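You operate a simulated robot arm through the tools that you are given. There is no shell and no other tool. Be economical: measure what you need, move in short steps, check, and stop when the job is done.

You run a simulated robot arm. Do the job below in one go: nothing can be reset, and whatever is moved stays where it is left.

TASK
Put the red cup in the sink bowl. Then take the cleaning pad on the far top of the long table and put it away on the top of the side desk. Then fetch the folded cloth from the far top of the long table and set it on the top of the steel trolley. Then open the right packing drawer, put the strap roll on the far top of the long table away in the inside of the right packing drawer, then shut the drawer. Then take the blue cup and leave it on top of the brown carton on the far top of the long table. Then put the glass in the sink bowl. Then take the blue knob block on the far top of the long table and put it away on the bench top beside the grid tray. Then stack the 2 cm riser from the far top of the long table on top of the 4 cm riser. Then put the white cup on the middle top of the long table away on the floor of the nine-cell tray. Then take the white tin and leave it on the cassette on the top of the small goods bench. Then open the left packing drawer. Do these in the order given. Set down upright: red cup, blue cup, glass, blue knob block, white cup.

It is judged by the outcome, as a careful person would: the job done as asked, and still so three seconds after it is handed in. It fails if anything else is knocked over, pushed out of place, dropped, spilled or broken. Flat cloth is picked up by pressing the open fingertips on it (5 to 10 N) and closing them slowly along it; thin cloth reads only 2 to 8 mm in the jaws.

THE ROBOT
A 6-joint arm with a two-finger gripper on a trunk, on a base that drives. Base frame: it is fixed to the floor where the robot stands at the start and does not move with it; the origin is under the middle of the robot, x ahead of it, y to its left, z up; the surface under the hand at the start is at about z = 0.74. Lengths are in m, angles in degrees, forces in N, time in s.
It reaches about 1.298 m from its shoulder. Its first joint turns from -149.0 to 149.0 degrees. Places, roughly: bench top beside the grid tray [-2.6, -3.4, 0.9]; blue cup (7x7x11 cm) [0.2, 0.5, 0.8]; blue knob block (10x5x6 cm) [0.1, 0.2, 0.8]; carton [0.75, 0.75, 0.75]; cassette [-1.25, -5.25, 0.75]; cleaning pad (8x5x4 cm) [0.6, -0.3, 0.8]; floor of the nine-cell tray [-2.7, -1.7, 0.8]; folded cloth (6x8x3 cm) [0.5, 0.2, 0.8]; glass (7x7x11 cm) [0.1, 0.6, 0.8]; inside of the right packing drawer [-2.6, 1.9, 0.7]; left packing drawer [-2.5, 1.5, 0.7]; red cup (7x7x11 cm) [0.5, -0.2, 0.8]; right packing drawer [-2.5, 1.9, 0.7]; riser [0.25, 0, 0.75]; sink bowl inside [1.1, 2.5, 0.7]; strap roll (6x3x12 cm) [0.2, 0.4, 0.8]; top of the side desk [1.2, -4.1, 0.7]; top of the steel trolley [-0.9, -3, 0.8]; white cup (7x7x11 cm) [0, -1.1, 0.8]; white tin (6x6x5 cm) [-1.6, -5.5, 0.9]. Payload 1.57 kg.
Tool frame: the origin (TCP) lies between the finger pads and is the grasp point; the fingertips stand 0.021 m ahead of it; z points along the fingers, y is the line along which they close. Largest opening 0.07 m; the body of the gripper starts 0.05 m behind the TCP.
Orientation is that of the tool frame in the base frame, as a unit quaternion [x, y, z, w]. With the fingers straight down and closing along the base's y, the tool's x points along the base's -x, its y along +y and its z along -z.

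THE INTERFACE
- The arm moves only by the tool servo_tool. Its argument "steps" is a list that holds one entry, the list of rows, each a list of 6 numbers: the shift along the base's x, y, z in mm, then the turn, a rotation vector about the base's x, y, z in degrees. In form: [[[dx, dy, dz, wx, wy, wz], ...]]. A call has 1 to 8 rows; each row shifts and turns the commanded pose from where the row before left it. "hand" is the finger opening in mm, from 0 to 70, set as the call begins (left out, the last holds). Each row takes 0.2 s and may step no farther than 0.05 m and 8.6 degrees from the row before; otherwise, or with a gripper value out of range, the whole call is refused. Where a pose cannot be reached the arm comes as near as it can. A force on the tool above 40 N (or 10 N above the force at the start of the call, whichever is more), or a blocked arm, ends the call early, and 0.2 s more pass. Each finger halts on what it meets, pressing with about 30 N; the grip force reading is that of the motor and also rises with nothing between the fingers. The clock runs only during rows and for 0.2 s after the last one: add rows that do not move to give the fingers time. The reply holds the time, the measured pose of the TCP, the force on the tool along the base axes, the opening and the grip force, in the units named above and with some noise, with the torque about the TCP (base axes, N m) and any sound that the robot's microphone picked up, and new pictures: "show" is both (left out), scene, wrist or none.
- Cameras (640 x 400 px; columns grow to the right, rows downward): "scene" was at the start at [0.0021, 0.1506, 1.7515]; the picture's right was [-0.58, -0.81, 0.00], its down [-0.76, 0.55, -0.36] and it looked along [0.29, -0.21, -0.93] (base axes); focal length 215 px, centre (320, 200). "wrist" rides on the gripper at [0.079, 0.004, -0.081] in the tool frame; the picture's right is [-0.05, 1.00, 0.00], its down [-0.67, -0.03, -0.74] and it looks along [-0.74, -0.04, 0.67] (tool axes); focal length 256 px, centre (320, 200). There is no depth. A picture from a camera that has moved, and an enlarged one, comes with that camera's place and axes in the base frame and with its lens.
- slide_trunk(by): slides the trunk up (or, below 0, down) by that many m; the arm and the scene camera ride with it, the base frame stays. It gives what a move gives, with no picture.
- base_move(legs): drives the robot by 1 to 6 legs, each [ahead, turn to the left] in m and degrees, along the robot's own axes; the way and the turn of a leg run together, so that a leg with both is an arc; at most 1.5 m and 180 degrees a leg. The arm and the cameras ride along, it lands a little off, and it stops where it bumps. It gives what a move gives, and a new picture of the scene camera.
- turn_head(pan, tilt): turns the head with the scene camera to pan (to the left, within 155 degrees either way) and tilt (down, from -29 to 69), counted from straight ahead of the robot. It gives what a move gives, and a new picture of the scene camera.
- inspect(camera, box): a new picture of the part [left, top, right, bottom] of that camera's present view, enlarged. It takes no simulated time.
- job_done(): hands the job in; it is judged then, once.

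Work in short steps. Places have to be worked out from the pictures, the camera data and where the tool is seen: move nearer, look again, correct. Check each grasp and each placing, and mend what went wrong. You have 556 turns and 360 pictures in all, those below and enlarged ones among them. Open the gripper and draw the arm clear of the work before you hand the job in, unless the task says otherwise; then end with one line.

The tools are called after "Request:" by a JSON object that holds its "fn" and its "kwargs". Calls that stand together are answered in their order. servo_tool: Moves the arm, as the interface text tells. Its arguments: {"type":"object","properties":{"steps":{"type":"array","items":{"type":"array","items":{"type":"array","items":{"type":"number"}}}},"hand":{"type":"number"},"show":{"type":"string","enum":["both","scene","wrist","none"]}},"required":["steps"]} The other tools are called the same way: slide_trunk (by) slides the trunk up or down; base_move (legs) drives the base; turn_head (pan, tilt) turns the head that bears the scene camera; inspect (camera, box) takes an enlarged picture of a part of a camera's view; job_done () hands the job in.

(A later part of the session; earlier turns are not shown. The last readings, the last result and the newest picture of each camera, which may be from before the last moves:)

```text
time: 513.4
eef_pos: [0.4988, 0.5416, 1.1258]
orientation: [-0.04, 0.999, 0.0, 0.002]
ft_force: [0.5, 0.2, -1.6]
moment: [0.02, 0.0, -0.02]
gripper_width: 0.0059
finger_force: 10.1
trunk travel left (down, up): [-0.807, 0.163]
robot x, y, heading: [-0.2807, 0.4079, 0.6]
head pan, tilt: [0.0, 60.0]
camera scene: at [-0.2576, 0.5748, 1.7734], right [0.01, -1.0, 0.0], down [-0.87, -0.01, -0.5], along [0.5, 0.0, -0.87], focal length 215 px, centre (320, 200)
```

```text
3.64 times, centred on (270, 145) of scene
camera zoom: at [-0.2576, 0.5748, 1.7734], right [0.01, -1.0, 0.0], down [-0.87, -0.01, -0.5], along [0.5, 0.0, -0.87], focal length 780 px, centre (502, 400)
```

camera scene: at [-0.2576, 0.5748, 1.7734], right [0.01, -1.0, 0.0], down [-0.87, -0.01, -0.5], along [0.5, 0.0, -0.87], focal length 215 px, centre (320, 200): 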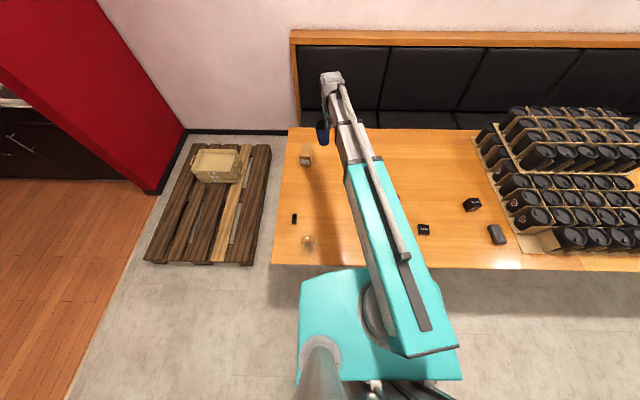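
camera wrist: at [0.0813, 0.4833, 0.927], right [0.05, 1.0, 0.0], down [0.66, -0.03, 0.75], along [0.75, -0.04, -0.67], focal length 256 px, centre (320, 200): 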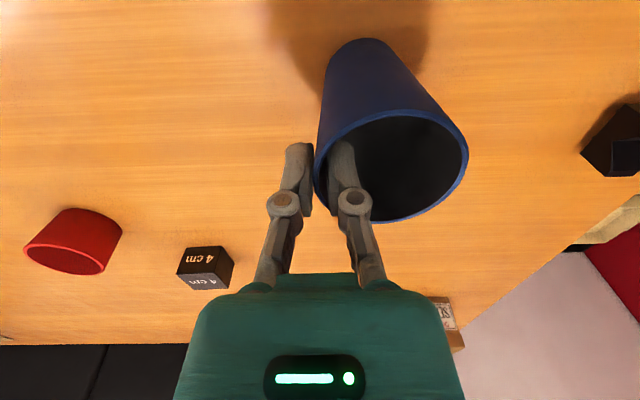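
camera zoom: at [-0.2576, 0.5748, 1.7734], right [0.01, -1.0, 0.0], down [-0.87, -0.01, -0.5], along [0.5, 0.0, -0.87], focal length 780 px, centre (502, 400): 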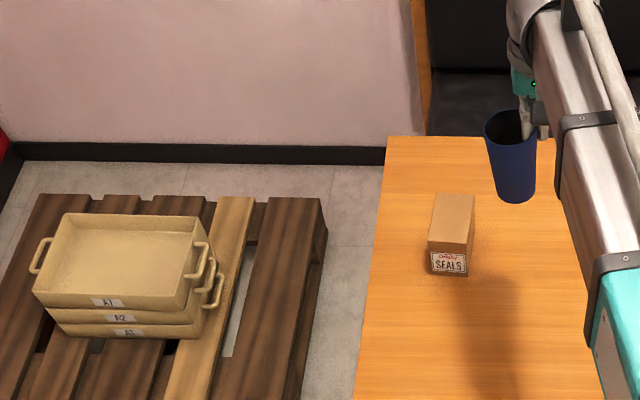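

Carton top: about 10×6.5 cm, centre (0.632, 0.662), z≈0.82. Move the cup above it: tool to (0.632, 0.630), undoing the 4.6° yaw.

Request:
{"fn": "servo_tool", "kwargs": {"steps": [[[34, 22, 0, 0, 0, -2.3], [33, 22, 0, 0, 0, -2.3], [33, 22, 0, 0, 0, 0], [33, 22, 0, 0, 0, 0], [0, 0, 0, 0, 0, 0]]]}}

Request:
{"fn": "inspect", "kwargs": {"camera": "scene", "box": [240, 80, 380, 190]}}

```text
time: 514.6
eef_pos: [0.633, 0.6298, 1.1254]
orientation: [0.0, 1.0, 0.0, 0.001]
ft_force: [-0.2, 0.1, -1.2]
moment: [-0.02, -0.02, 0.01]
gripper_width: 0.006
finger_force: 10.0
trunk travel left (down, up): [-0.807, 0.163]
robot x, y, heading: [-0.2843, 0.4081, 0.8]
head pan, tilt: [0.0, 60.0]
camera scene: at [-0.2585, 0.5747, 1.7734], right [0.01, -1.0, 0.0], down [-0.87, -0.01, -0.5], along [0.5, 0.0, -0.87], focal length 215 px, centre (320, 200)
camera wrist: at [0.5532, 0.6351, 1.2068], right [0.05, 1.0, 0.0], down [0.66, -0.04, 0.75], along [0.75, -0.04, -0.67], focal length 256 px, centre (320, 200)
```

scene: 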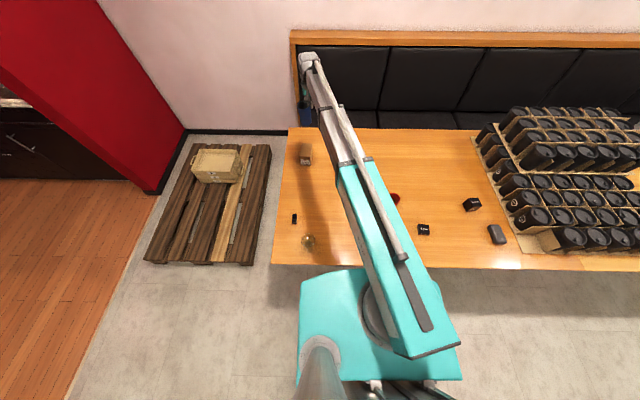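
wrist: 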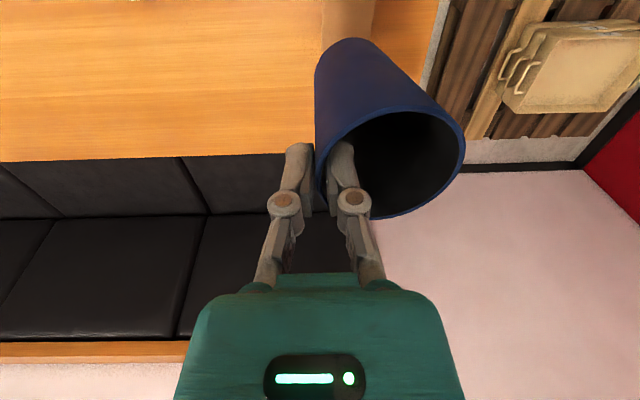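

```text
3.64 times, centred on (310, 135) of scene
camera zoom: at [-0.2585, 0.5747, 1.7734], right [0.01, -1.0, 0.0], down [-0.87, -0.01, -0.5], along [0.5, 0.0, -0.87], focal length 780 px, centre (356, 436)
```

zoom: 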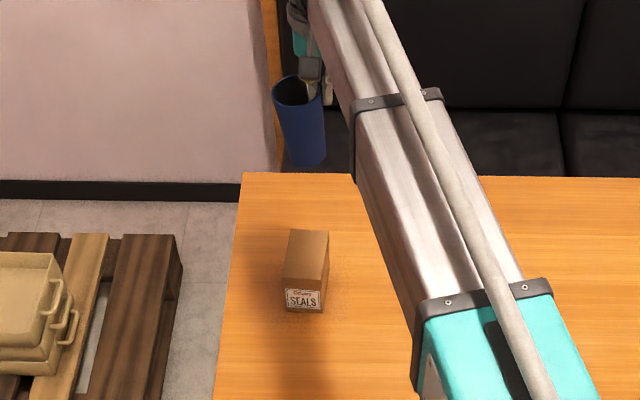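

Carton is under the cup. Lower to leave ~2 cm, then check.

Request:
{"fn": "slide_trunk", "kwargs": {"by": -0.175}}

Request:
{"fn": "servo_tool", "kwargs": {"steps": [[[0, 0, 0, 0, 0, 0]]]}}

Request:
{"fn": "inspect", "kwargs": {"camera": "scene", "box": [240, 80, 380, 190]}}

```text
time: 516.5
eef_pos: [0.6325, 0.6307, 0.95]
orientation: [0.0, 1.0, -0.001, 0.0]
ft_force: [-0.4, 0.6, -1.9]
moment: [-0.02, -0.02, 0.0]
gripper_width: 0.0058
finger_force: 10.2
trunk travel left (down, up): [-0.632, 0.338]
robot x, y, heading: [-0.2756, 0.4056, 0.3]
head pan, tilt: [0.0, 60.0]
```

```text
time: 516.9
eef_pos: [0.633, 0.6307, 0.9492]
orientation: [0.0, 1.0, 0.001, 0.0]
ft_force: [0.2, -1.0, -1.2]
moment: [-0.03, 0.02, 0.04]
gripper_width: 0.006
finger_force: 10.1
trunk travel left (down, up): [-0.632, 0.338]
robot x, y, heading: [-0.2784, 0.4049, 0.7]
head pan, tilt: [0.0, 60.0]
camera scene: at [-0.2582, 0.5748, 1.5984], right [0.01, -1.0, 0.0], down [-0.87, -0.01, -0.5], along [0.5, 0.0, -0.87], focal length 215 px, centre (320, 200)
camera wrist: at [0.5534, 0.6351, 1.0316], right [0.05, 1.0, 0.0], down [0.66, -0.04, 0.75], along [0.75, -0.04, -0.67], focal length 256 px, centre (320, 200)
```

scene: 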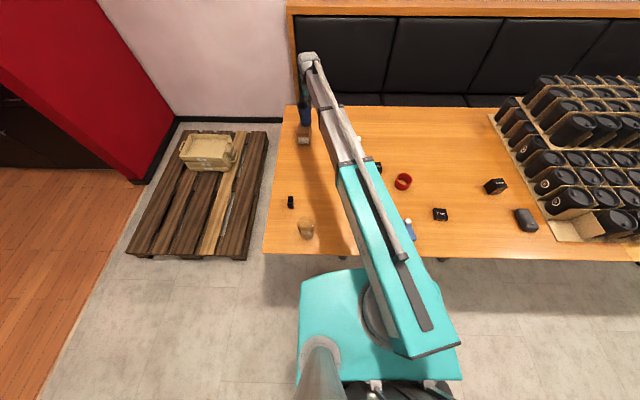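
wrist: 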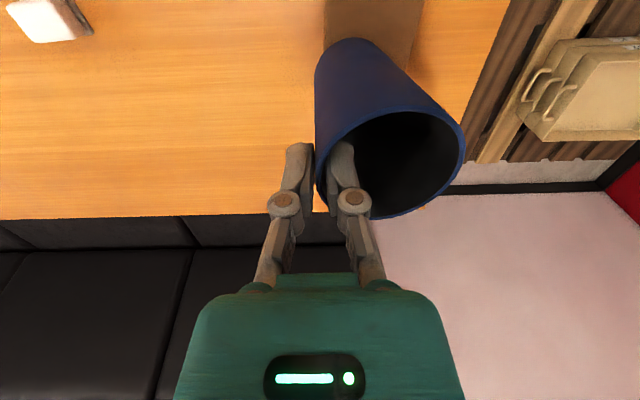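

```text
3.64 times, centred on (310, 135) of scene
camera zoom: at [-0.2582, 0.5748, 1.5984], right [0.01, -1.0, 0.0], down [-0.87, -0.01, -0.5], along [0.5, 0.0, -0.87], focal length 780 px, centre (356, 436)
```

zoom: 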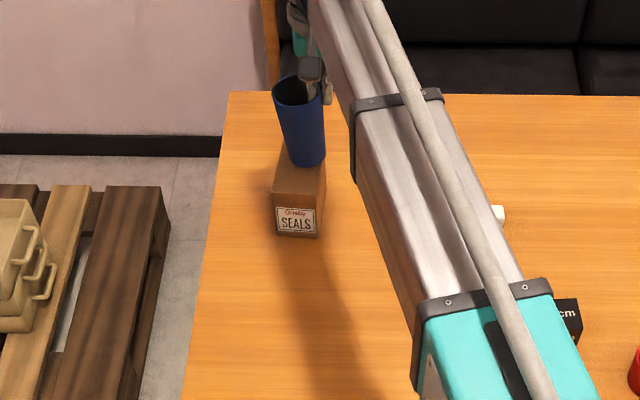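

Cup is nearly centred; shift +4 mm in y and lower to contact.

Request:
{"fn": "servo_tool", "kwargs": {"steps": [[[0, 5, 0, 0, 0, 0], [0, 0, 0, 0, 0, 0]]], "show": "none"}}

Request:
{"fn": "slide_trunk", "kwargs": {"by": -0.016}}

Request:
{"fn": "slide_trunk", "kwargs": {"by": -0.005}}

```text
time: 517.5
eef_pos: [0.6331, 0.636, 0.9508]
orientation: [0.0, 1.0, 0.0, 0.001]
ft_force: [0.2, -0.4, -0.8]
moment: [-0.03, -0.01, -0.01]
gripper_width: 0.0058
finger_force: 9.7
trunk travel left (down, up): [-0.632, 0.338]
robot x, y, heading: [-0.2826, 0.4057, 0.4]
head pan, tilt: [0.0, 60.0]
```

```text
time: 518.1
eef_pos: [0.6339, 0.6357, 0.9354]
orientation: [0.0, 1.0, 0.0, 0.001]
ft_force: [0.2, 0.4, -1.0]
moment: [-0.04, -0.02, 0.0]
gripper_width: 0.0059
finger_force: 10.2
trunk travel left (down, up): [-0.616, 0.354]
robot x, y, heading: [-0.2811, 0.4025, 0.6]
head pan, tilt: [0.0, 60.0]
```

```text
time: 518.7
eef_pos: [0.6317, 0.6354, 0.9299]
orientation: [0.0, 1.0, 0.0, 0.002]
ft_force: [0.3, -1.6, 7.9]
moment: [0.15, 0.02, 0.0]
gripper_width: 0.0059
finger_force: 10.1
trunk travel left (down, up): [-0.611, 0.359]
robot x, y, heading: [-0.281, 0.4062, 0.4]
head pan, tilt: [0.0, 60.0]
```

Contact (8 N). Open slightly and rise gently.

Request:
{"fn": "servo_tool", "kwargs": {"steps": [[[0, 0, 0, 0, 0, 0], [0, 0, 0, 0, 0, 0]]], "hand": 30, "show": "wrist"}}

Request:
{"fn": "slide_trunk", "kwargs": {"by": 0.2}}

Request:
{"fn": "servo_tool", "kwargs": {"steps": [[[-45, -20, 0, 0, 0, 0], [-45, -20, 0, 0, 0, 0], [0, 0, 0, 0, 0, 0]]], "show": "wrist"}}

Request:
{"fn": "inspect", "kwargs": {"camera": "scene", "box": [240, 80, 380, 190]}}

```text
time: 519.3
eef_pos: [0.6334, 0.6364, 0.929]
orientation: [0.001, 1.0, 0.0, 0.001]
ft_force: [0.6, 0.0, 0.0]
moment: [0.02, 0.01, 0.0]
gripper_width: 0.0299
finger_force: 0.1
trunk travel left (down, up): [-0.611, 0.359]
robot x, y, heading: [-0.2801, 0.409, 0.4]
head pan, tilt: [0.0, 60.0]
camera wrist: at [0.553, 0.64, 1.0108], right [0.05, 1.0, 0.0], down [0.66, -0.04, 0.75], along [0.75, -0.04, -0.67], focal length 256 px, centre (320, 200)
```

wrist: 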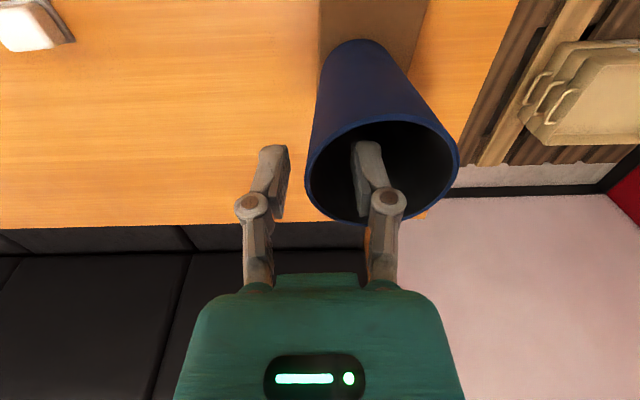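

```text
time: 521.5
eef_pos: [0.6334, 0.6357, 1.1297]
orientation: [0.0, 1.0, 0.0, 0.001]
ft_force: [-0.2, -0.8, -0.4]
moment: [0.03, 0.01, -0.02]
gripper_width: 0.0303
finger_force: 0.1
trunk travel left (down, up): [-0.811, 0.159]
robot x, y, heading: [-0.2799, 0.4061, 0.4]
head pan, tilt: [0.0, 60.0]
```

```text
time: 522.3
eef_pos: [0.5433, 0.5953, 1.1288]
orientation: [0.0, 1.0, 0.0, 0.001]
ft_force: [-0.1, -0.4, 0.5]
moment: [-0.02, 0.03, 0.0]
gripper_width: 0.03
finger_force: 0.0
trunk travel left (down, up): [-0.811, 0.159]
robot x, y, heading: [-0.2792, 0.4055, 0.4]
head pan, tilt: [0.0, 60.0]
camera wrist: at [0.4636, 0.5992, 1.2106], right [0.05, 1.0, 0.0], down [0.66, -0.03, 0.75], along [0.75, -0.04, -0.67], focal length 256 px, centre (320, 200)
```

wrist: 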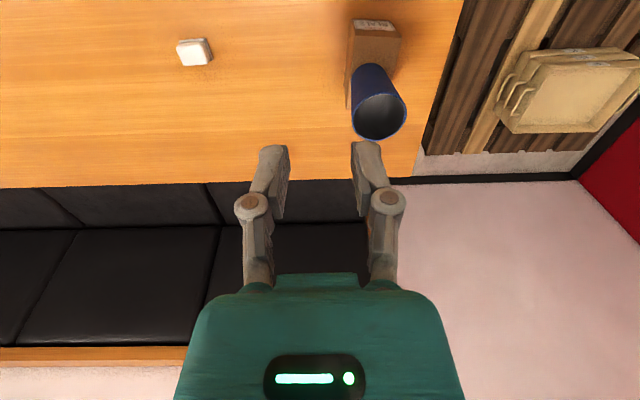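

```text
3.64 times, centred on (310, 135) of scene
camera zoom: at [-0.258, 0.5748, 1.7774], right [0.01, -1.0, 0.0], down [-0.87, -0.01, -0.5], along [0.5, 0.0, -0.87], focal length 780 px, centre (356, 436)
```

zoom: 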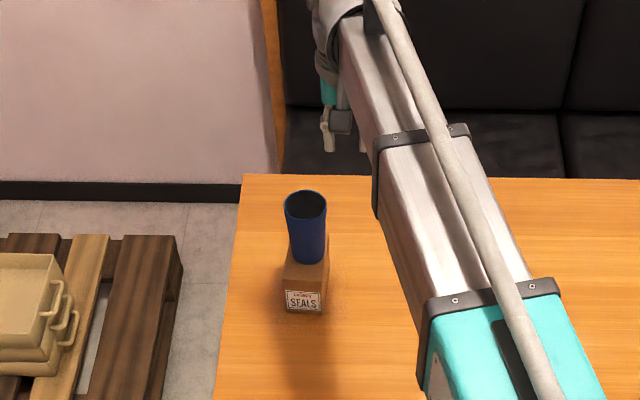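

Blue cup stands on the carton. Now the glass at about (0.07, 0.63): back up so it's within reach, and look.

Request:
{"fn": "base_move", "kwargs": {"legs": [[-0.4, 0]]}}

Request:
{"fn": "servo_tool", "kwargs": {"steps": [[[-45, 0, 0, 0, 0, 0], [-45, 0, 0, 0, 0, 0], [-45, 0, 0, 0, 0, 0], [-10, 20, 0, 0, 0, 0], [0, 20, 0, 0, 0, 0]]], "hand": 40}}

```text
time: 525.2
eef_pos: [0.1406, 0.593, 1.1293]
orientation: [-0.001, 1.0, 0.0, 0.001]
ft_force: [0.7, 0.4, 0.0]
moment: [-0.01, -0.01, 0.01]
gripper_width: 0.03
finger_force: 0.1
trunk travel left (down, up): [-0.811, 0.159]
robot x, y, heading: [-0.6838, 0.4023, 0.4]
head pan, tilt: [0.0, 60.0]
camera scene: at [-0.6608, 0.5714, 1.7774], right [0.01, -1.0, 0.0], down [-0.87, -0.01, -0.5], along [0.5, 0.0, -0.87], focal length 215 px, centre (320, 200)
```

scene: 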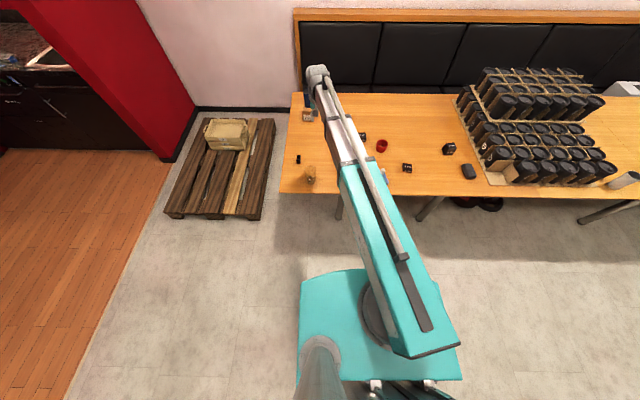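

```text
time: 526.4
eef_pos: [-0.0057, 0.6319, 1.1293]
orientation: [-0.001, 1.0, -0.001, 0.001]
ft_force: [0.5, -0.9, 0.9]
moment: [-0.02, 0.03, -0.02]
gripper_width: 0.04
finger_force: 0.1
trunk travel left (down, up): [-0.811, 0.159]
robot x, y, heading: [-0.6831, 0.4033, 0.5]
head pan, tilt: [0.0, 60.0]
camera scene: at [-0.6603, 0.5718, 1.7774], right [0.01, -1.0, 0.0], down [-0.87, -0.01, -0.5], along [0.5, 0.0, -0.87], focal length 215 px, centre (320, 200)
camera wrist: at [-0.0844, 0.6368, 1.2107], right [0.05, 1.0, 0.0], down [0.66, -0.03, 0.75], along [0.75, -0.04, -0.67], focal length 256 px, centre (320, 200)
```

scene: 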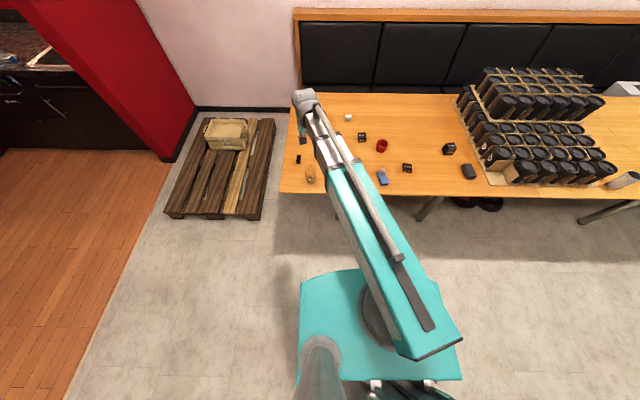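
wrist: 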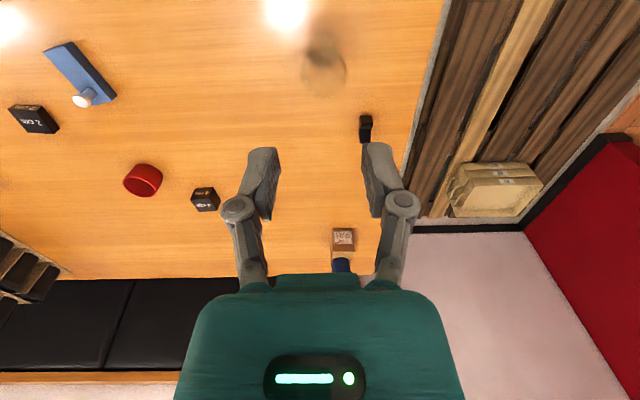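

Request:
{"fn": "inspect", "kwargs": {"camera": "wrist", "box": [265, 20, 385, 110]}}

```text
4.44 times, centred on (325, 65) of wrist
camera zoom: at [-0.0844, 0.6368, 1.2107], right [0.05, 1.0, 0.0], down [0.66, -0.03, 0.75], along [0.75, -0.04, -0.67], focal length 1138 px, centre (298, 800)
```

zoom: 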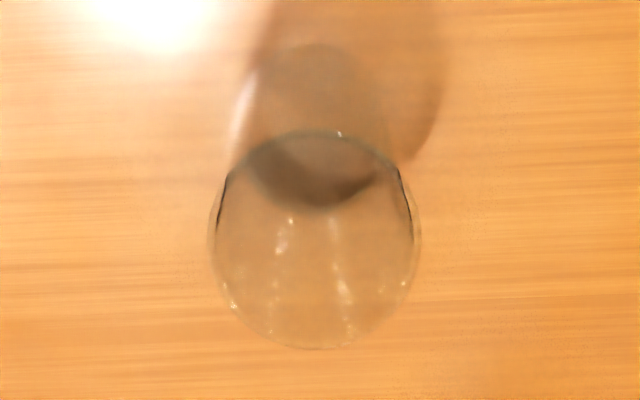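

Glass rim centre ≈ (0.063, 0.633), radius 32 mm. Take the +y wall: tool to (0.063, 0.664).

Request:
{"fn": "servo_tool", "kwargs": {"steps": [[[35, 16, 0, 0, 0, 0], [34, 16, 0, 0, 0, 0], [0, 0, 0, 0, 0, 0]]], "show": "none"}}

Request:
{"fn": "slide_trunk", "kwargs": {"by": -0.215}}

Request:
{"fn": "servo_tool", "kwargs": {"steps": [[[0, 0, 0, 0, 0, 0]]], "show": "wrist"}}

```text
time: 527.2
eef_pos: [0.0658, 0.6625, 1.1291]
orientation: [0.0, 1.0, -0.001, 0.0]
ft_force: [0.5, 0.4, -0.1]
moment: [-0.01, 0.04, 0.01]
gripper_width: 0.0401
finger_force: 0.0
trunk travel left (down, up): [-0.811, 0.159]
robot x, y, heading: [-0.6815, 0.4023, 0.5]
head pan, tilt: [0.0, 60.0]
```

```text
time: 529.5
eef_pos: [0.066, 0.6629, 0.9149]
orientation: [0.0, 1.0, 0.0, 0.0]
ft_force: [0.5, 0.3, 0.4]
moment: [-0.01, 0.01, -0.04]
gripper_width: 0.0399
finger_force: 0.1
trunk travel left (down, up): [-0.596, 0.374]
robot x, y, heading: [-0.6797, 0.4036, 0.3]
head pan, tilt: [0.0, 60.0]
```

```text
time: 529.9
eef_pos: [0.0656, 0.6624, 0.9146]
orientation: [0.0, 1.0, 0.001, 0.0]
ft_force: [0.0, 0.2, -0.3]
moment: [0.0, 0.05, 0.0]
gripper_width: 0.0398
finger_force: 0.1
trunk travel left (down, up): [-0.596, 0.374]
robot x, y, heading: [-0.6828, 0.399, 0.4]
head pan, tilt: [0.0, 60.0]
camera wrist: at [-0.0136, 0.6674, 0.9958], right [0.05, 1.0, 0.0], down [0.66, -0.03, 0.75], along [0.75, -0.04, -0.67], focal length 256 px, centre (320, 200)
```

wrist: 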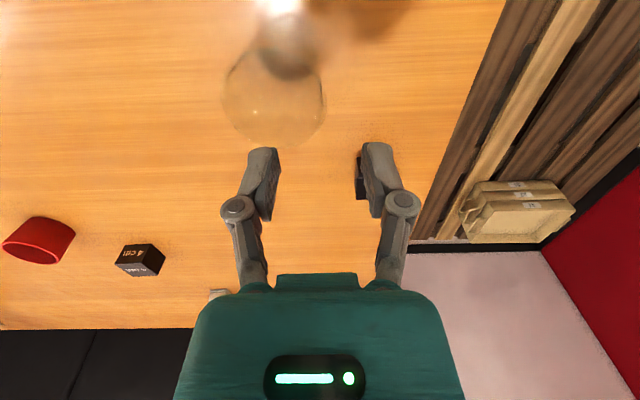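

Request:
{"fn": "servo_tool", "kwargs": {"steps": [[[-5, 3, 0, 0, 0, 0], [0, 0, 0, 0, 0, 0]]], "show": "none"}}

Request:
{"fn": "slide_trunk", "kwargs": {"by": -0.067}}

Request:
{"fn": "servo_tool", "kwargs": {"steps": [[[0, 0, 0, 0, 0, 0], [0, 0, 0, 0, 0, 0], [0, 0, 0, 0, 0, 0], [0, 0, 0, 0, 0, 0]]], "hand": 0, "show": "wrist"}}

```text
time: 530.5
eef_pos: [0.0614, 0.6665, 0.9139]
orientation: [-0.001, 1.0, 0.0, 0.001]
ft_force: [-0.7, -0.8, -0.2]
moment: [-0.01, -0.02, 0.02]
gripper_width: 0.0404
finger_force: 0.1
trunk travel left (down, up): [-0.596, 0.374]
robot x, y, heading: [-0.6833, 0.4046, 0.2]
head pan, tilt: [0.0, 60.0]
```

```text
time: 531.6
eef_pos: [0.0605, 0.6663, 0.8472]
orientation: [0.001, 1.0, 0.001, 0.001]
ft_force: [0.0, 1.0, 0.2]
moment: [-0.01, -0.01, -0.02]
gripper_width: 0.0398
finger_force: 0.1
trunk travel left (down, up): [-0.529, 0.441]
robot x, y, heading: [-0.6802, 0.403, 0.6]
head pan, tilt: [0.0, 60.0]
```

```text
time: 532.6
eef_pos: [0.0609, 0.6665, 0.8485]
orientation: [0.0, 1.0, 0.0, 0.002]
ft_force: [-1.9, -1.0, 2.8]
moment: [-0.21, 0.31, -0.03]
gripper_width: 0.0058
finger_force: 30.6
trunk travel left (down, up): [-0.529, 0.441]
robot x, y, heading: [-0.6798, 0.4024, 0.8]
head pan, tilt: [0.0, 60.0]
camera wrist: at [-0.0189, 0.6703, 0.9291], right [0.05, 1.0, 0.0], down [0.66, -0.03, 0.75], along [0.75, -0.04, -0.67], focal length 256 px, centre (320, 200)
```

wrist: 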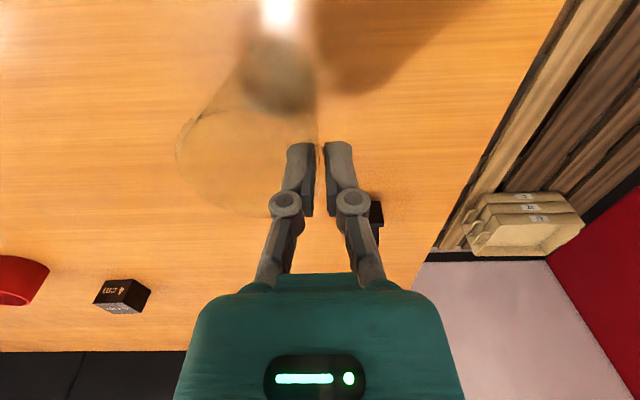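

Glass wall gripped. Lift and drive to the sink.

Request:
{"fn": "slide_trunk", "kwargs": {"by": 0.28}}

Request:
{"fn": "servo_tool", "kwargs": {"steps": [[[0, -30, 0, 0, 0, 0], [0, -30, 0, 0, 0, 0], [0, -30, 0, 0, 0, 0], [0, -30, 0, 0, 0, 0], [0, -30, 0, 0, 0, 0], [0, -30, 0, 0, 0, 0]]], "show": "wrist"}}

Request:
{"fn": "base_move", "kwargs": {"legs": [[0, 89.5], [1.1, 0], [1.05, 0], [0, -90]]}}

```text
time: 535.4
eef_pos: [0.0601, 0.666, 1.1269]
orientation: [0.0, 1.0, 0.001, 0.001]
ft_force: [0.0, 0.1, -2.1]
moment: [0.03, 0.03, 0.02]
gripper_width: 0.0059
finger_force: 30.3
trunk travel left (down, up): [-0.809, 0.161]
robot x, y, heading: [-0.6842, 0.4018, 0.4]
head pan, tilt: [0.0, 60.0]
```

```text
time: 536.8
eef_pos: [0.0622, 0.4846, 1.1285]
orientation: [-0.001, 1.0, -0.001, 0.001]
ft_force: [-0.3, -0.1, -1.3]
moment: [0.05, 0.01, 0.01]
gripper_width: 0.0062
finger_force: 30.0
trunk travel left (down, up): [-0.809, 0.161]
robot x, y, heading: [-0.6803, 0.4051, 0.4]
head pan, tilt: [0.0, 60.0]
camera wrist: at [-0.0179, 0.4894, 1.2087], right [0.05, 1.0, 0.0], down [0.66, -0.03, 0.75], along [0.75, -0.04, -0.67], focal length 256 px, centre (320, 200)
```

wrist: 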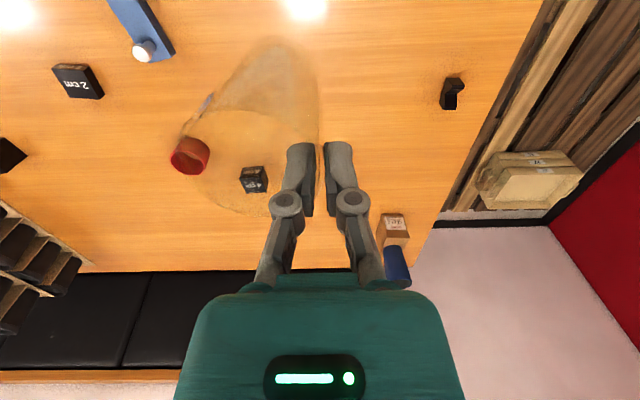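

```text
time: 561.2
eef_pos: [0.0989, 2.5994, 1.1277]
orientation: [0.02, 1.0, -0.001, 0.001]
ft_force: [-0.1, 1.0, -0.9]
moment: [0.05, 0.02, -0.01]
gripper_width: 0.0059
finger_force: 30.1
trunk travel left (down, up): [-0.809, 0.161]
robot x, y, heading: [-0.6444, 2.5939, -1.0]
head pan, tilt: [0.0, 60.0]
camera scene: at [-0.6192, 2.7629, 1.7754], right [-0.02, -1.0, 0.0], down [-0.87, 0.02, -0.5], along [0.5, -0.01, -0.87], focal length 215 px, centre (320, 200)
```

scene: 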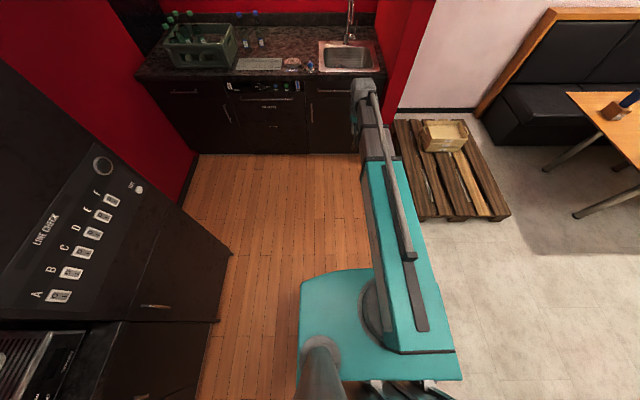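

Request:
{"fn": "base_move", "kwargs": {"legs": [[0.85, 1]]}}

Request:
{"fn": "servo_tool", "kwargs": {"steps": [[[10, -35, 0, 0, 0, 0], [10, -35, 0, 0, 0, 0], [10, -35, 0, 0, 0, 0]]]}}

```text
time: 566.7
eef_pos: [0.949, 2.6111, 1.1272]
orientation: [0.007, 1.0, -0.001, 0.002]
ft_force: [0.2, -0.2, -2.0]
moment: [0.01, -0.02, 0.01]
gripper_width: 0.0061
finger_force: 29.8
trunk travel left (down, up): [-0.809, 0.161]
robot x, y, heading: [0.2022, 2.5864, 0.8]
head pan, tilt: [0.0, 60.0]
camera scene: at [0.2264, 2.7567, 1.7754], right [0.01, -1.0, 0.0], down [-0.87, -0.01, -0.5], along [0.5, 0.0, -0.87], focal length 215 px, centre (320, 200)
```

scene: 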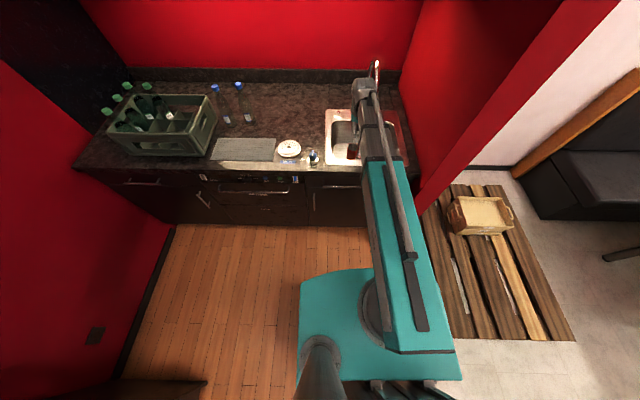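

```text
time: 567.5
eef_pos: [0.9805, 2.5041, 1.1284]
orientation: [0.007, 1.0, 0.0, 0.001]
ft_force: [-0.2, -0.6, -2.1]
moment: [0.06, 0.0, -0.02]
gripper_width: 0.0059
finger_force: 30.2
trunk travel left (down, up): [-0.809, 0.161]
robot x, y, heading: [0.2006, 2.5875, 0.5]
head pan, tilt: [0.0, 60.0]
camera scene: at [0.2263, 2.7563, 1.7754], right [0.01, -1.0, 0.0], down [-0.87, -0.01, -0.5], along [0.5, 0.0, -0.87], focal length 215 px, centre (320, 200)
camera wrist: at [0.9, 2.5095, 1.2086], right [0.07, 1.0, 0.0], down [0.66, -0.04, 0.75], along [0.74, -0.05, -0.67], focal length 256 px, centre (320, 200)
```

scene: 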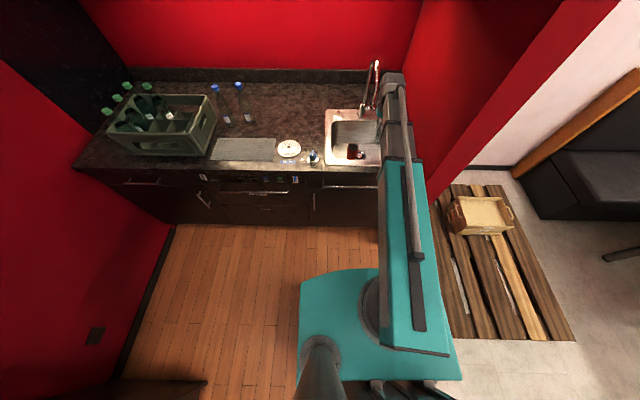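
wrist: 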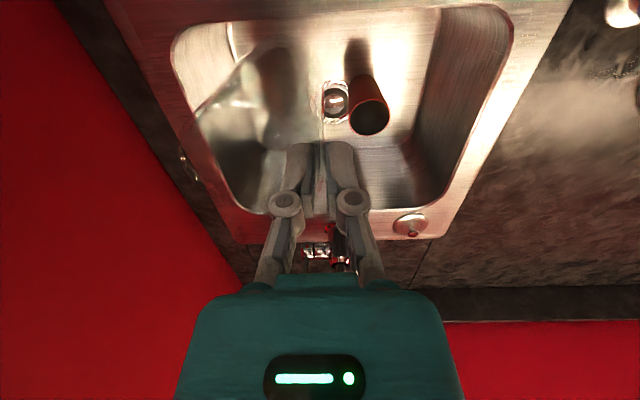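

Request:
{"fn": "inspect", "kwargs": {"camera": "scene", "box": [310, 50, 430, 180]}}

```text
3.08 times, centred on (370, 115) of scene
camera zoom: at [0.2263, 2.7563, 1.7754], right [0.01, -1.0, 0.0], down [-0.87, -0.01, -0.5], along [0.5, 0.0, -0.87], focal length 660 px, centre (166, 462)
```

zoom: 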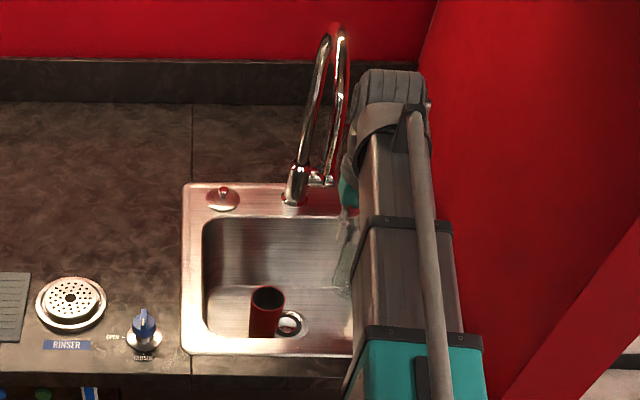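

The gooseneck's tip reaches to about (1.08, 2.52, 1.14), so the wrist must stay well to its -y side. I'll back off and spin the tool 180°, so the gripper sits on the glass's -y side.

Request:
{"fn": "base_move", "kwargs": {"legs": [[-0.25, 0]]}}

Request:
{"fn": "servo_tool", "kwargs": {"steps": [[[0, 0, 0, 0, 0, 8.5], [0, 0, 0, 0, 0, 8.5], [0, 0, 0, 0, 0, 8.5], [0, 0, 0, 0, 0, 8.5], [0, 0, 0, 0, 0, 8.5], [0, 0, 0, 0, 0, 8.5], [0, 0, 0, 0, 0, 8.5], [0, 0, 0, 0, 0, 8.5]]], "show": "none"}}

Request:
{"fn": "servo_tool", "kwargs": {"steps": [[[0, 0, 0, 0, 0, 8.5], [0, 0, 0, 0, 0, 8.5], [0, 0, 0, 0, 0, 8.5], [0, 0, 0, 0, 0, 8.5], [0, 0, 0, 0, 0, 8.5], [0, 0, 0, 0, 0, 8.5], [0, 0, 0, 0, 0, 8.5], [0, 0, 0, 0, 0, 8.5]]], "show": "none"}}

Request:
{"fn": "servo_tool", "kwargs": {"steps": [[[0, 0, 0, 0, 0, 8.5], [0, 0, 0, 0, 0, 8.5], [0, 0, 0, 0, 0, 8.5], [0, 0, 0, 0, 0, 8.5], [0, 0, 0, 0, 0, 8.5], [0, 0, 0, 0, 0, 0]]]}}

```text
time: 569.6
eef_pos: [0.7266, 2.501, 1.128]
orientation: [0.008, 1.0, 0.001, 0.0]
ft_force: [0.6, 0.2, -1.1]
moment: [0.07, -0.02, 0.0]
gripper_width: 0.006
finger_force: 30.3
trunk travel left (down, up): [-0.809, 0.161]
robot x, y, heading: [-0.0471, 2.5851, 0.3]
head pan, tilt: [0.0, 60.0]
camera scene: at [-0.0261, 2.7546, 1.7754], right [0.01, -1.0, 0.0], down [-0.87, -0.01, -0.5], along [0.5, 0.0, -0.87], focal length 215 px, centre (320, 200)
```

scene: 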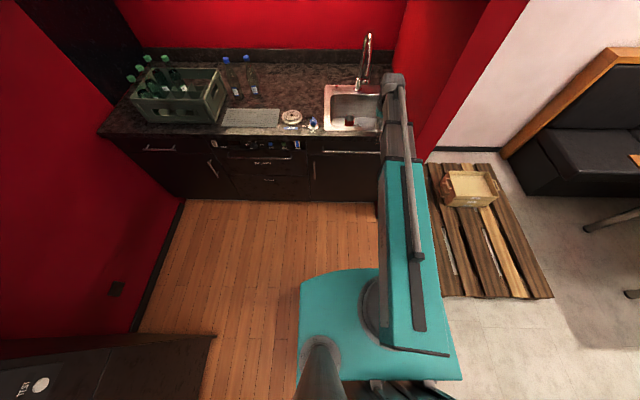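

```text
time: 571.4
eef_pos: [0.7279, 2.5003, 1.1267]
orientation: [-0.553, 0.833, 0.001, 0.001]
ft_force: [0.0, -0.4, -2.1]
moment: [0.03, 0.05, 0.01]
gripper_width: 0.0062
finger_force: 29.6
trunk travel left (down, up): [-0.809, 0.161]
robot x, y, heading: [-0.0469, 2.5879, 0.3]
head pan, tilt: [0.0, 60.0]
```

```text
time: 573.2
eef_pos: [0.7274, 2.5017, 1.1287]
orientation: [0.925, -0.38, -0.002, 0.0]
ft_force: [0.7, -0.4, -1.3]
moment: [-0.04, 0.04, 0.01]
gripper_width: 0.0062
finger_force: 30.3
trunk travel left (down, up): [-0.809, 0.161]
robot x, y, heading: [-0.0469, 2.5867, 0.6]
head pan, tilt: [0.0, 60.0]
```

```text
time: 574.6
eef_pos: [0.7268, 2.5023, 1.1273]
orientation: [0.992, -0.123, -0.001, 0.0]
ft_force: [-0.7, 0.5, -2.5]
moment: [-0.06, 0.0, 0.0]
gripper_width: 0.0059
finger_force: 30.1
out of reach, approached as far as the arm can: row 4, 5
trunk travel left (down, up): [-0.809, 0.161]
robot x, y, heading: [-0.0488, 2.5856, 0.5]
head pan, tilt: [0.0, 60.0]
camera scene: at [-0.0255, 2.7545, 1.7754], right [0.01, -1.0, 0.0], down [-0.87, -0.01, -0.5], along [0.5, 0.0, -0.87], focal length 215 px, centre (320, 200)
camera wrist: at [0.8035, 2.479, 1.2087], right [-0.3, -0.96, 0.0], down [-0.64, 0.2, 0.75], along [-0.71, 0.22, -0.67], focal length 256 px, centre (320, 200)
```

scene: 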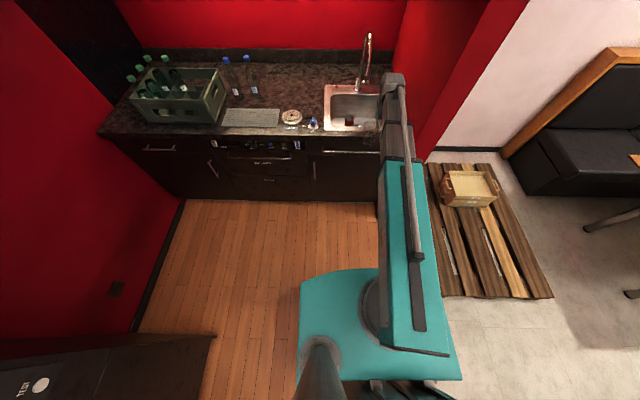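
wrist: 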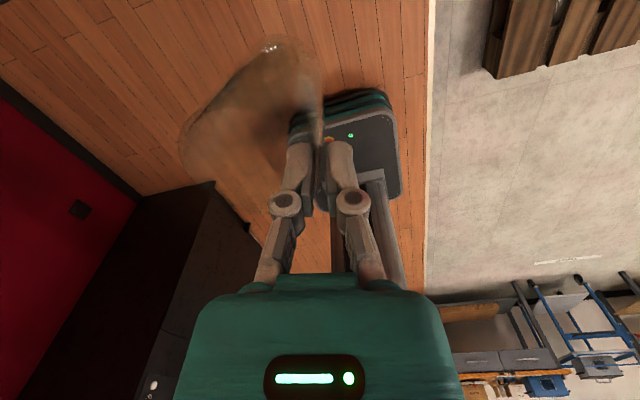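

Rotated about 166° (limit), which suffices: the glass is now on the +y side of the gripper. Move the tool to y≈2.395, then drive in.

Request:
{"fn": "servo_tool", "kwargs": {"steps": [[[0, -36, 0, 0, 0, 0], [0, -36, 0, 0, 0, 0], [0, -35, 0, 0, 0, 0]]], "show": "none"}}

Request:
{"fn": "base_move", "kwargs": {"legs": [[0.3, 0]]}}

```text
time: 575.4
eef_pos: [0.7389, 2.471, 1.127]
orientation: [0.99, -0.142, -0.001, 0.005]
ft_force: [0.9, -0.9, -2.3]
moment: [-0.03, 0.0, 0.0]
gripper_width: 0.006
finger_force: 30.6
out of reach, approached as far as the arm can: row 1, 2, 3
trunk travel left (down, up): [-0.809, 0.161]
robot x, y, heading: [-0.0479, 2.5856, 0.5]
head pan, tilt: [0.0, 60.0]
```

```text
time: 577.8
eef_pos: [1.0395, 2.4714, 1.1277]
orientation: [0.99, -0.142, -0.001, 0.005]
ft_force: [0.0, -0.1, -2.1]
moment: [-0.05, 0.01, 0.02]
gripper_width: 0.0058
finger_force: 30.2
trunk travel left (down, up): [-0.809, 0.161]
robot x, y, heading: [0.2522, 2.5901, 0.7]
head pan, tilt: [0.0, 60.0]
camera scene: at [0.2751, 2.7564, 1.7754], right [0.0, -1.0, 0.0], down [-0.87, 0.0, -0.5], along [0.5, 0.0, -0.87], focal length 215 px, centre (320, 200)
```

scene: 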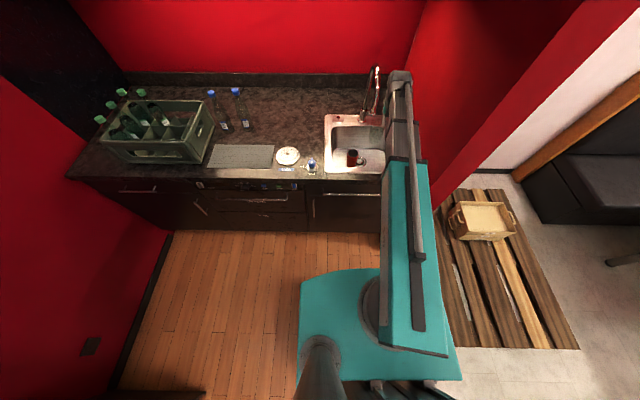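

The wrist limit shifted the tool's y. I'll back out and re-approach with the base 14 cm further right so the arm points straighter.

Request:
{"fn": "base_move", "kwargs": {"legs": [[-0.45, 0], [0, 16], [-0.5, 0], [0, -16.7], [0.3, 0]]}}

Request:
{"fn": "servo_tool", "kwargs": {"steps": [[[0, 0, 0, 0, 0, 0]]], "show": "none"}}

```text
time: 588.6
eef_pos: [0.4192, 2.3259, 1.1279]
orientation: [0.989, -0.147, -0.002, 0.006]
ft_force: [0.0, -0.1, -2.0]
moment: [-0.08, 0.02, -0.01]
gripper_width: 0.0058
finger_force: 30.4
trunk travel left (down, up): [-0.809, 0.161]
robot x, y, heading: [-0.3636, 2.4497, -0.7]
head pan, tilt: [0.0, 60.0]
camera scene: at [-0.3406, 2.6177, 1.7754], right [-0.01, -1.0, 0.0], down [-0.87, 0.01, -0.5], along [0.5, -0.01, -0.87], focal length 215 px, centre (320, 200)
```

scene: 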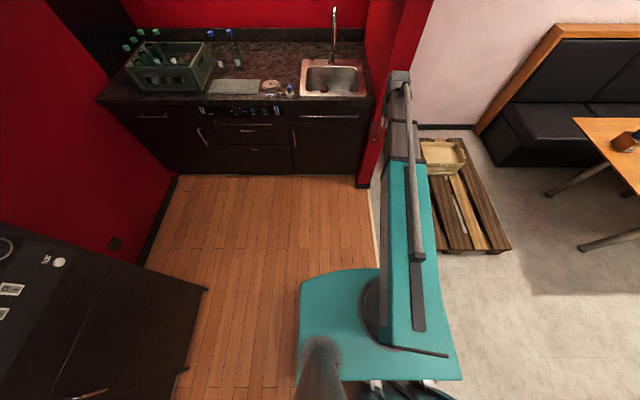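

```text
time: 589.0
eef_pos: [0.4184, 2.3252, 1.1275]
orientation: [0.989, -0.148, -0.001, 0.005]
ft_force: [-0.1, 0.4, -1.1]
moment: [-0.04, -0.02, 0.02]
gripper_width: 0.006
finger_force: 29.6
trunk travel left (down, up): [-0.809, 0.161]
robot x, y, heading: [-0.3656, 2.4534, -0.6]
head pan, tilt: [0.0, 60.0]
```

Request:
{"fn": "servo_tool", "kwargs": {"steps": [[[0, 35, 0, 0.6, -0.2, 0], [0, 34, 0, 0, 0, 2], [0, 0, 0, 0, 0, 2.5]]], "show": "wrist"}}

```text
time: 589.8
eef_pos: [0.4192, 2.3966, 1.1271]
orientation: [0.994, -0.109, 0.0, 0.0]
ft_force: [-0.2, -0.5, -2.3]
moment: [-0.06, 0.02, 0.01]
gripper_width: 0.0061
finger_force: 30.4
trunk travel left (down, up): [-0.809, 0.161]
robot x, y, heading: [-0.37, 2.4497, -0.6]
head pan, tilt: [0.0, 60.0]
camera wrist: at [0.4949, 2.3748, 1.2088], right [-0.27, -0.96, 0.0], down [-0.64, 0.18, 0.75], along [-0.72, 0.2, -0.67], focal length 256 px, centre (320, 200)
```

wrist: 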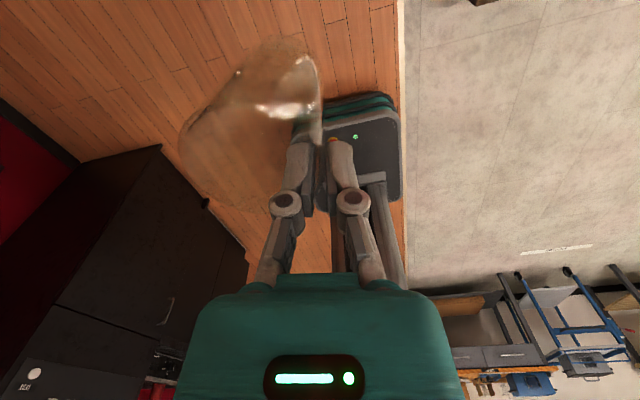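

Request:
{"fn": "base_move", "kwargs": {"legs": [[0.6, 0.6]]}}

Request:
{"fn": "inspect", "kwargs": {"camera": "scene", "box": [300, 50, 420, 180]}}

```text
time: 593.9
eef_pos: [1.0178, 2.3978, 1.1284]
orientation: [0.994, -0.105, -0.001, 0.0]
ft_force: [0.2, -1.3, -2.4]
moment: [-0.06, 0.01, 0.04]
gripper_width: 0.006
finger_force: 29.7
trunk travel left (down, up): [-0.809, 0.161]
robot x, y, heading: [0.2295, 2.4483, 0.1]
head pan, tilt: [0.0, 60.0]
camera scene: at [0.2551, 2.6133, 1.7754], right [0.0, -1.0, 0.0], down [-0.87, 0.0, -0.5], along [0.5, 0.0, -0.87], focal length 215 px, centre (320, 200)
```

scene: 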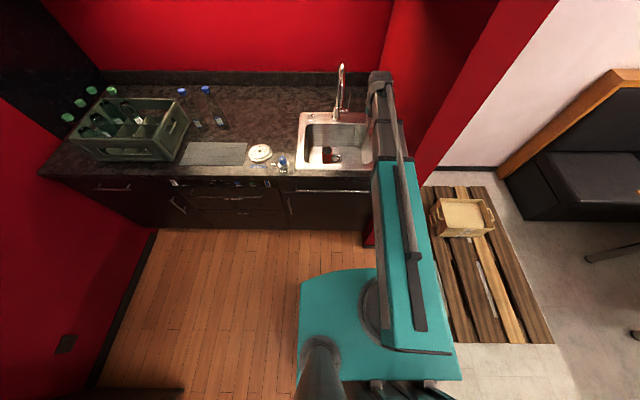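

```text
3.08 times, centred on (360, 115) of scene
camera zoom: at [0.2551, 2.6133, 1.7754], right [0.0, -1.0, 0.0], down [-0.87, 0.0, -0.5], along [0.5, 0.0, -0.87], focal length 660 px, centre (197, 462)
```

zoom: 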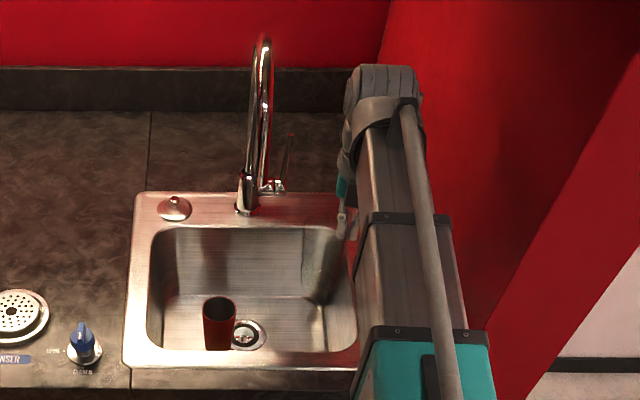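

Plenty of clearance from the tap now. Extend 80 mm and lower most of the way.

Request:
{"fn": "servo_tool", "kwargs": {"steps": [[[40, 0, 0, 0, 0, 0], [40, 0, 0, 0, 0, 0], [0, 0, 0, 0, 0, 0]]], "show": "none"}}

Request:
{"fn": "slide_trunk", "kwargs": {"by": -0.2}}

Request:
{"fn": "servo_tool", "kwargs": {"steps": [[[0, 0, 0, 0, 0, 0]]], "show": "both"}}

Request:
{"fn": "inspect", "kwargs": {"camera": "scene", "box": [280, 80, 430, 210]}}

```text
time: 594.7
eef_pos: [1.0949, 2.3973, 1.1279]
orientation: [0.994, -0.105, 0.0, 0.0]
ft_force: [-0.4, 0.3, -2.3]
moment: [-0.06, 0.04, 0.02]
gripper_width: 0.0059
finger_force: 29.8
trunk travel left (down, up): [-0.809, 0.161]
robot x, y, heading: [0.2276, 2.4451, -0.0]
head pan, tilt: [0.0, 60.0]
```

```text
time: 596.8
eef_pos: [1.0959, 2.397, 0.9264]
orientation: [0.994, -0.105, 0.0, 0.001]
ft_force: [-0.3, 0.1, -1.7]
moment: [-0.05, -0.01, -0.01]
gripper_width: 0.006
finger_force: 30.1
trunk travel left (down, up): [-0.609, 0.361]
robot x, y, heading: [0.2312, 2.4419, -0.1]
head pan, tilt: [0.0, 60.0]
```

```text
time: 597.2
eef_pos: [1.0957, 2.3954, 0.926]
orientation: [0.995, -0.104, 0.0, 0.0]
ft_force: [0.1, 0.6, -2.3]
moment: [-0.03, 0.01, -0.01]
gripper_width: 0.006
finger_force: 30.5
trunk travel left (down, up): [-0.609, 0.361]
robot x, y, heading: [0.2312, 2.4455, 0.1]
head pan, tilt: [0.0, 60.0]
camera scene: at [0.2548, 2.6133, 1.5754], right [0.0, -1.0, 0.0], down [-0.87, 0.0, -0.5], along [0.5, 0.0, -0.87], focal length 215 px, centre (320, 200)
camera wrist: at [1.1725, 2.3765, 1.0088], right [-0.26, -0.97, 0.0], down [-0.64, 0.17, 0.75], along [-0.72, 0.19, -0.67], focal length 256 px, centre (320, 200)
```

scene: 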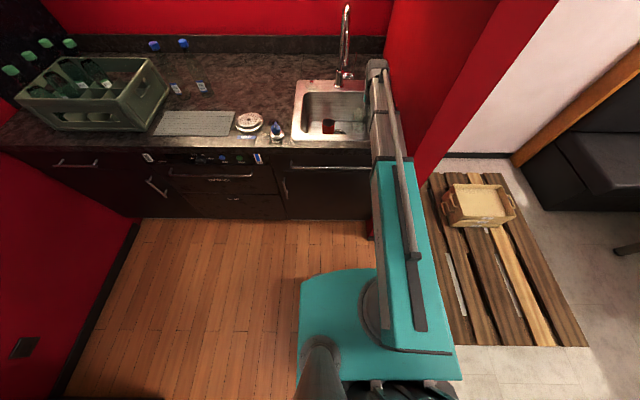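
wrist: 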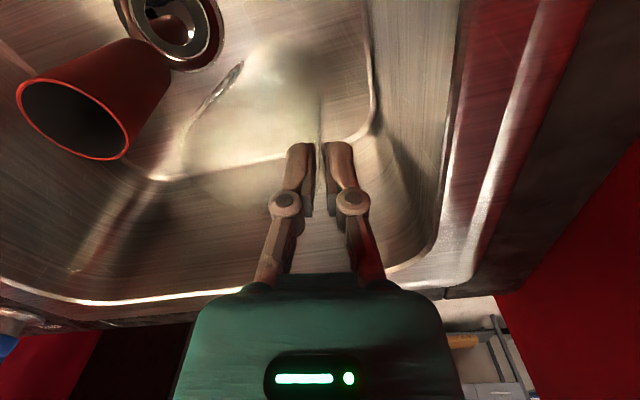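

```text
3.08 times, centred on (355, 145) of scene
camera zoom: at [0.2548, 2.6133, 1.5754], right [0.0, -1.0, 0.0], down [-0.87, 0.0, -0.5], along [0.5, 0.0, -0.87], focal length 660 px, centre (212, 369)
```

zoom: 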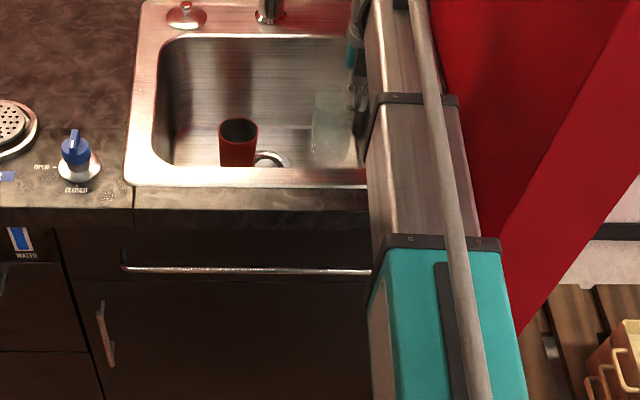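

Glass is positioned over the flat bowl floor, clear of the red cup and drain. Lower to near contact, then creep.

Request:
{"fn": "slide_trunk", "kwargs": {"by": -0.09}}

Request:
{"fn": "slide_trunk", "kwargs": {"by": -0.006}}

```text
time: 598.5
eef_pos: [1.0942, 2.3983, 0.8381]
orientation: [0.994, -0.105, 0.0, 0.0]
ft_force: [-1.5, 1.4, 8.9]
moment: [0.48, -0.08, 0.02]
gripper_width: 0.006
finger_force: 29.8
trunk travel left (down, up): [-0.519, 0.451]
robot x, y, heading: [0.2306, 2.4432, -0.5]
head pan, tilt: [0.0, 60.0]
```

```text
time: 599.0
eef_pos: [1.0955, 2.3985, 0.8319]
orientation: [0.995, -0.104, 0.0, 0.0]
ft_force: [-0.6, 0.5, 14.8]
moment: [0.69, -0.15, -0.08]
gripper_width: 0.0059
finger_force: 29.8
trunk travel left (down, up): [-0.513, 0.457]
robot x, y, heading: [0.2313, 2.4411, 0.2]
head pan, tilt: [0.0, 60.0]
```

Request:
{"fn": "slide_trunk", "kwargs": {"by": 0.006}}

Request:
{"fn": "servo_tool", "kwargs": {"steps": [[[0, 0, 0, 0, 0, 0]]], "show": "wrist"}}

Request:
{"fn": "inspect", "kwargs": {"camera": "scene", "box": [280, 60, 430, 190]}}

```text
time: 599.6
eef_pos: [1.0971, 2.3964, 0.838]
orientation: [0.995, -0.104, 0.0, 0.001]
ft_force: [0.1, -0.2, -2.0]
moment: [-0.02, 0.0, -0.04]
gripper_width: 0.006
finger_force: 30.3
trunk travel left (down, up): [-0.519, 0.451]
robot x, y, heading: [0.2312, 2.4471, 0.1]
head pan, tilt: [0.0, 60.0]
```

```text
time: 600.0
eef_pos: [1.0957, 2.397, 0.8375]
orientation: [0.995, -0.105, 0.001, -0.001]
ft_force: [-0.9, 0.7, -0.9]
moment: [-0.04, 0.01, 0.01]
gripper_width: 0.0058
finger_force: 30.1
trunk travel left (down, up): [-0.519, 0.451]
robot x, y, heading: [0.231, 2.4431, -0.2]
head pan, tilt: [0.0, 60.0]
camera wrist: at [1.1724, 2.3765, 0.9187], right [-0.26, -0.97, 0.0], down [-0.64, 0.17, 0.75], along [-0.72, 0.19, -0.67], focal length 256 px, centre (320, 200)
```

wrist: 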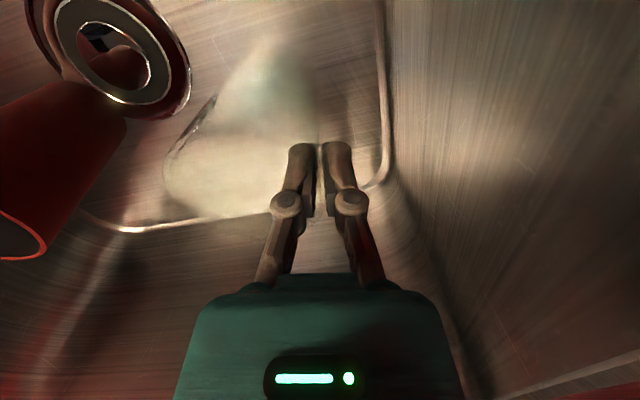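

```text
3.08 times, centred on (355, 125) of scene
camera zoom: at [0.2547, 2.6133, 1.4854], right [0.0, -1.0, 0.0], down [-0.87, 0.0, -0.5], along [0.5, 0.0, -0.87], focal length 660 px, centre (212, 431)
```

zoom: 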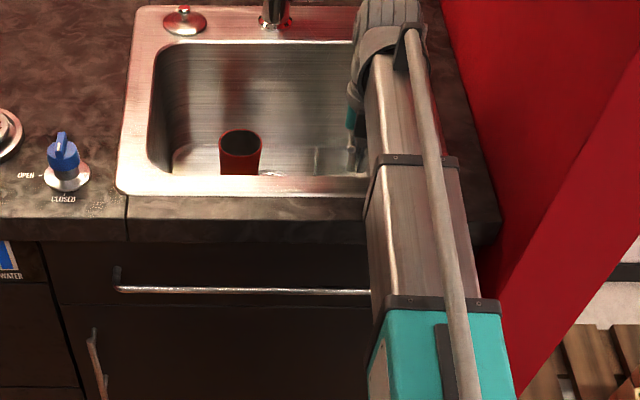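

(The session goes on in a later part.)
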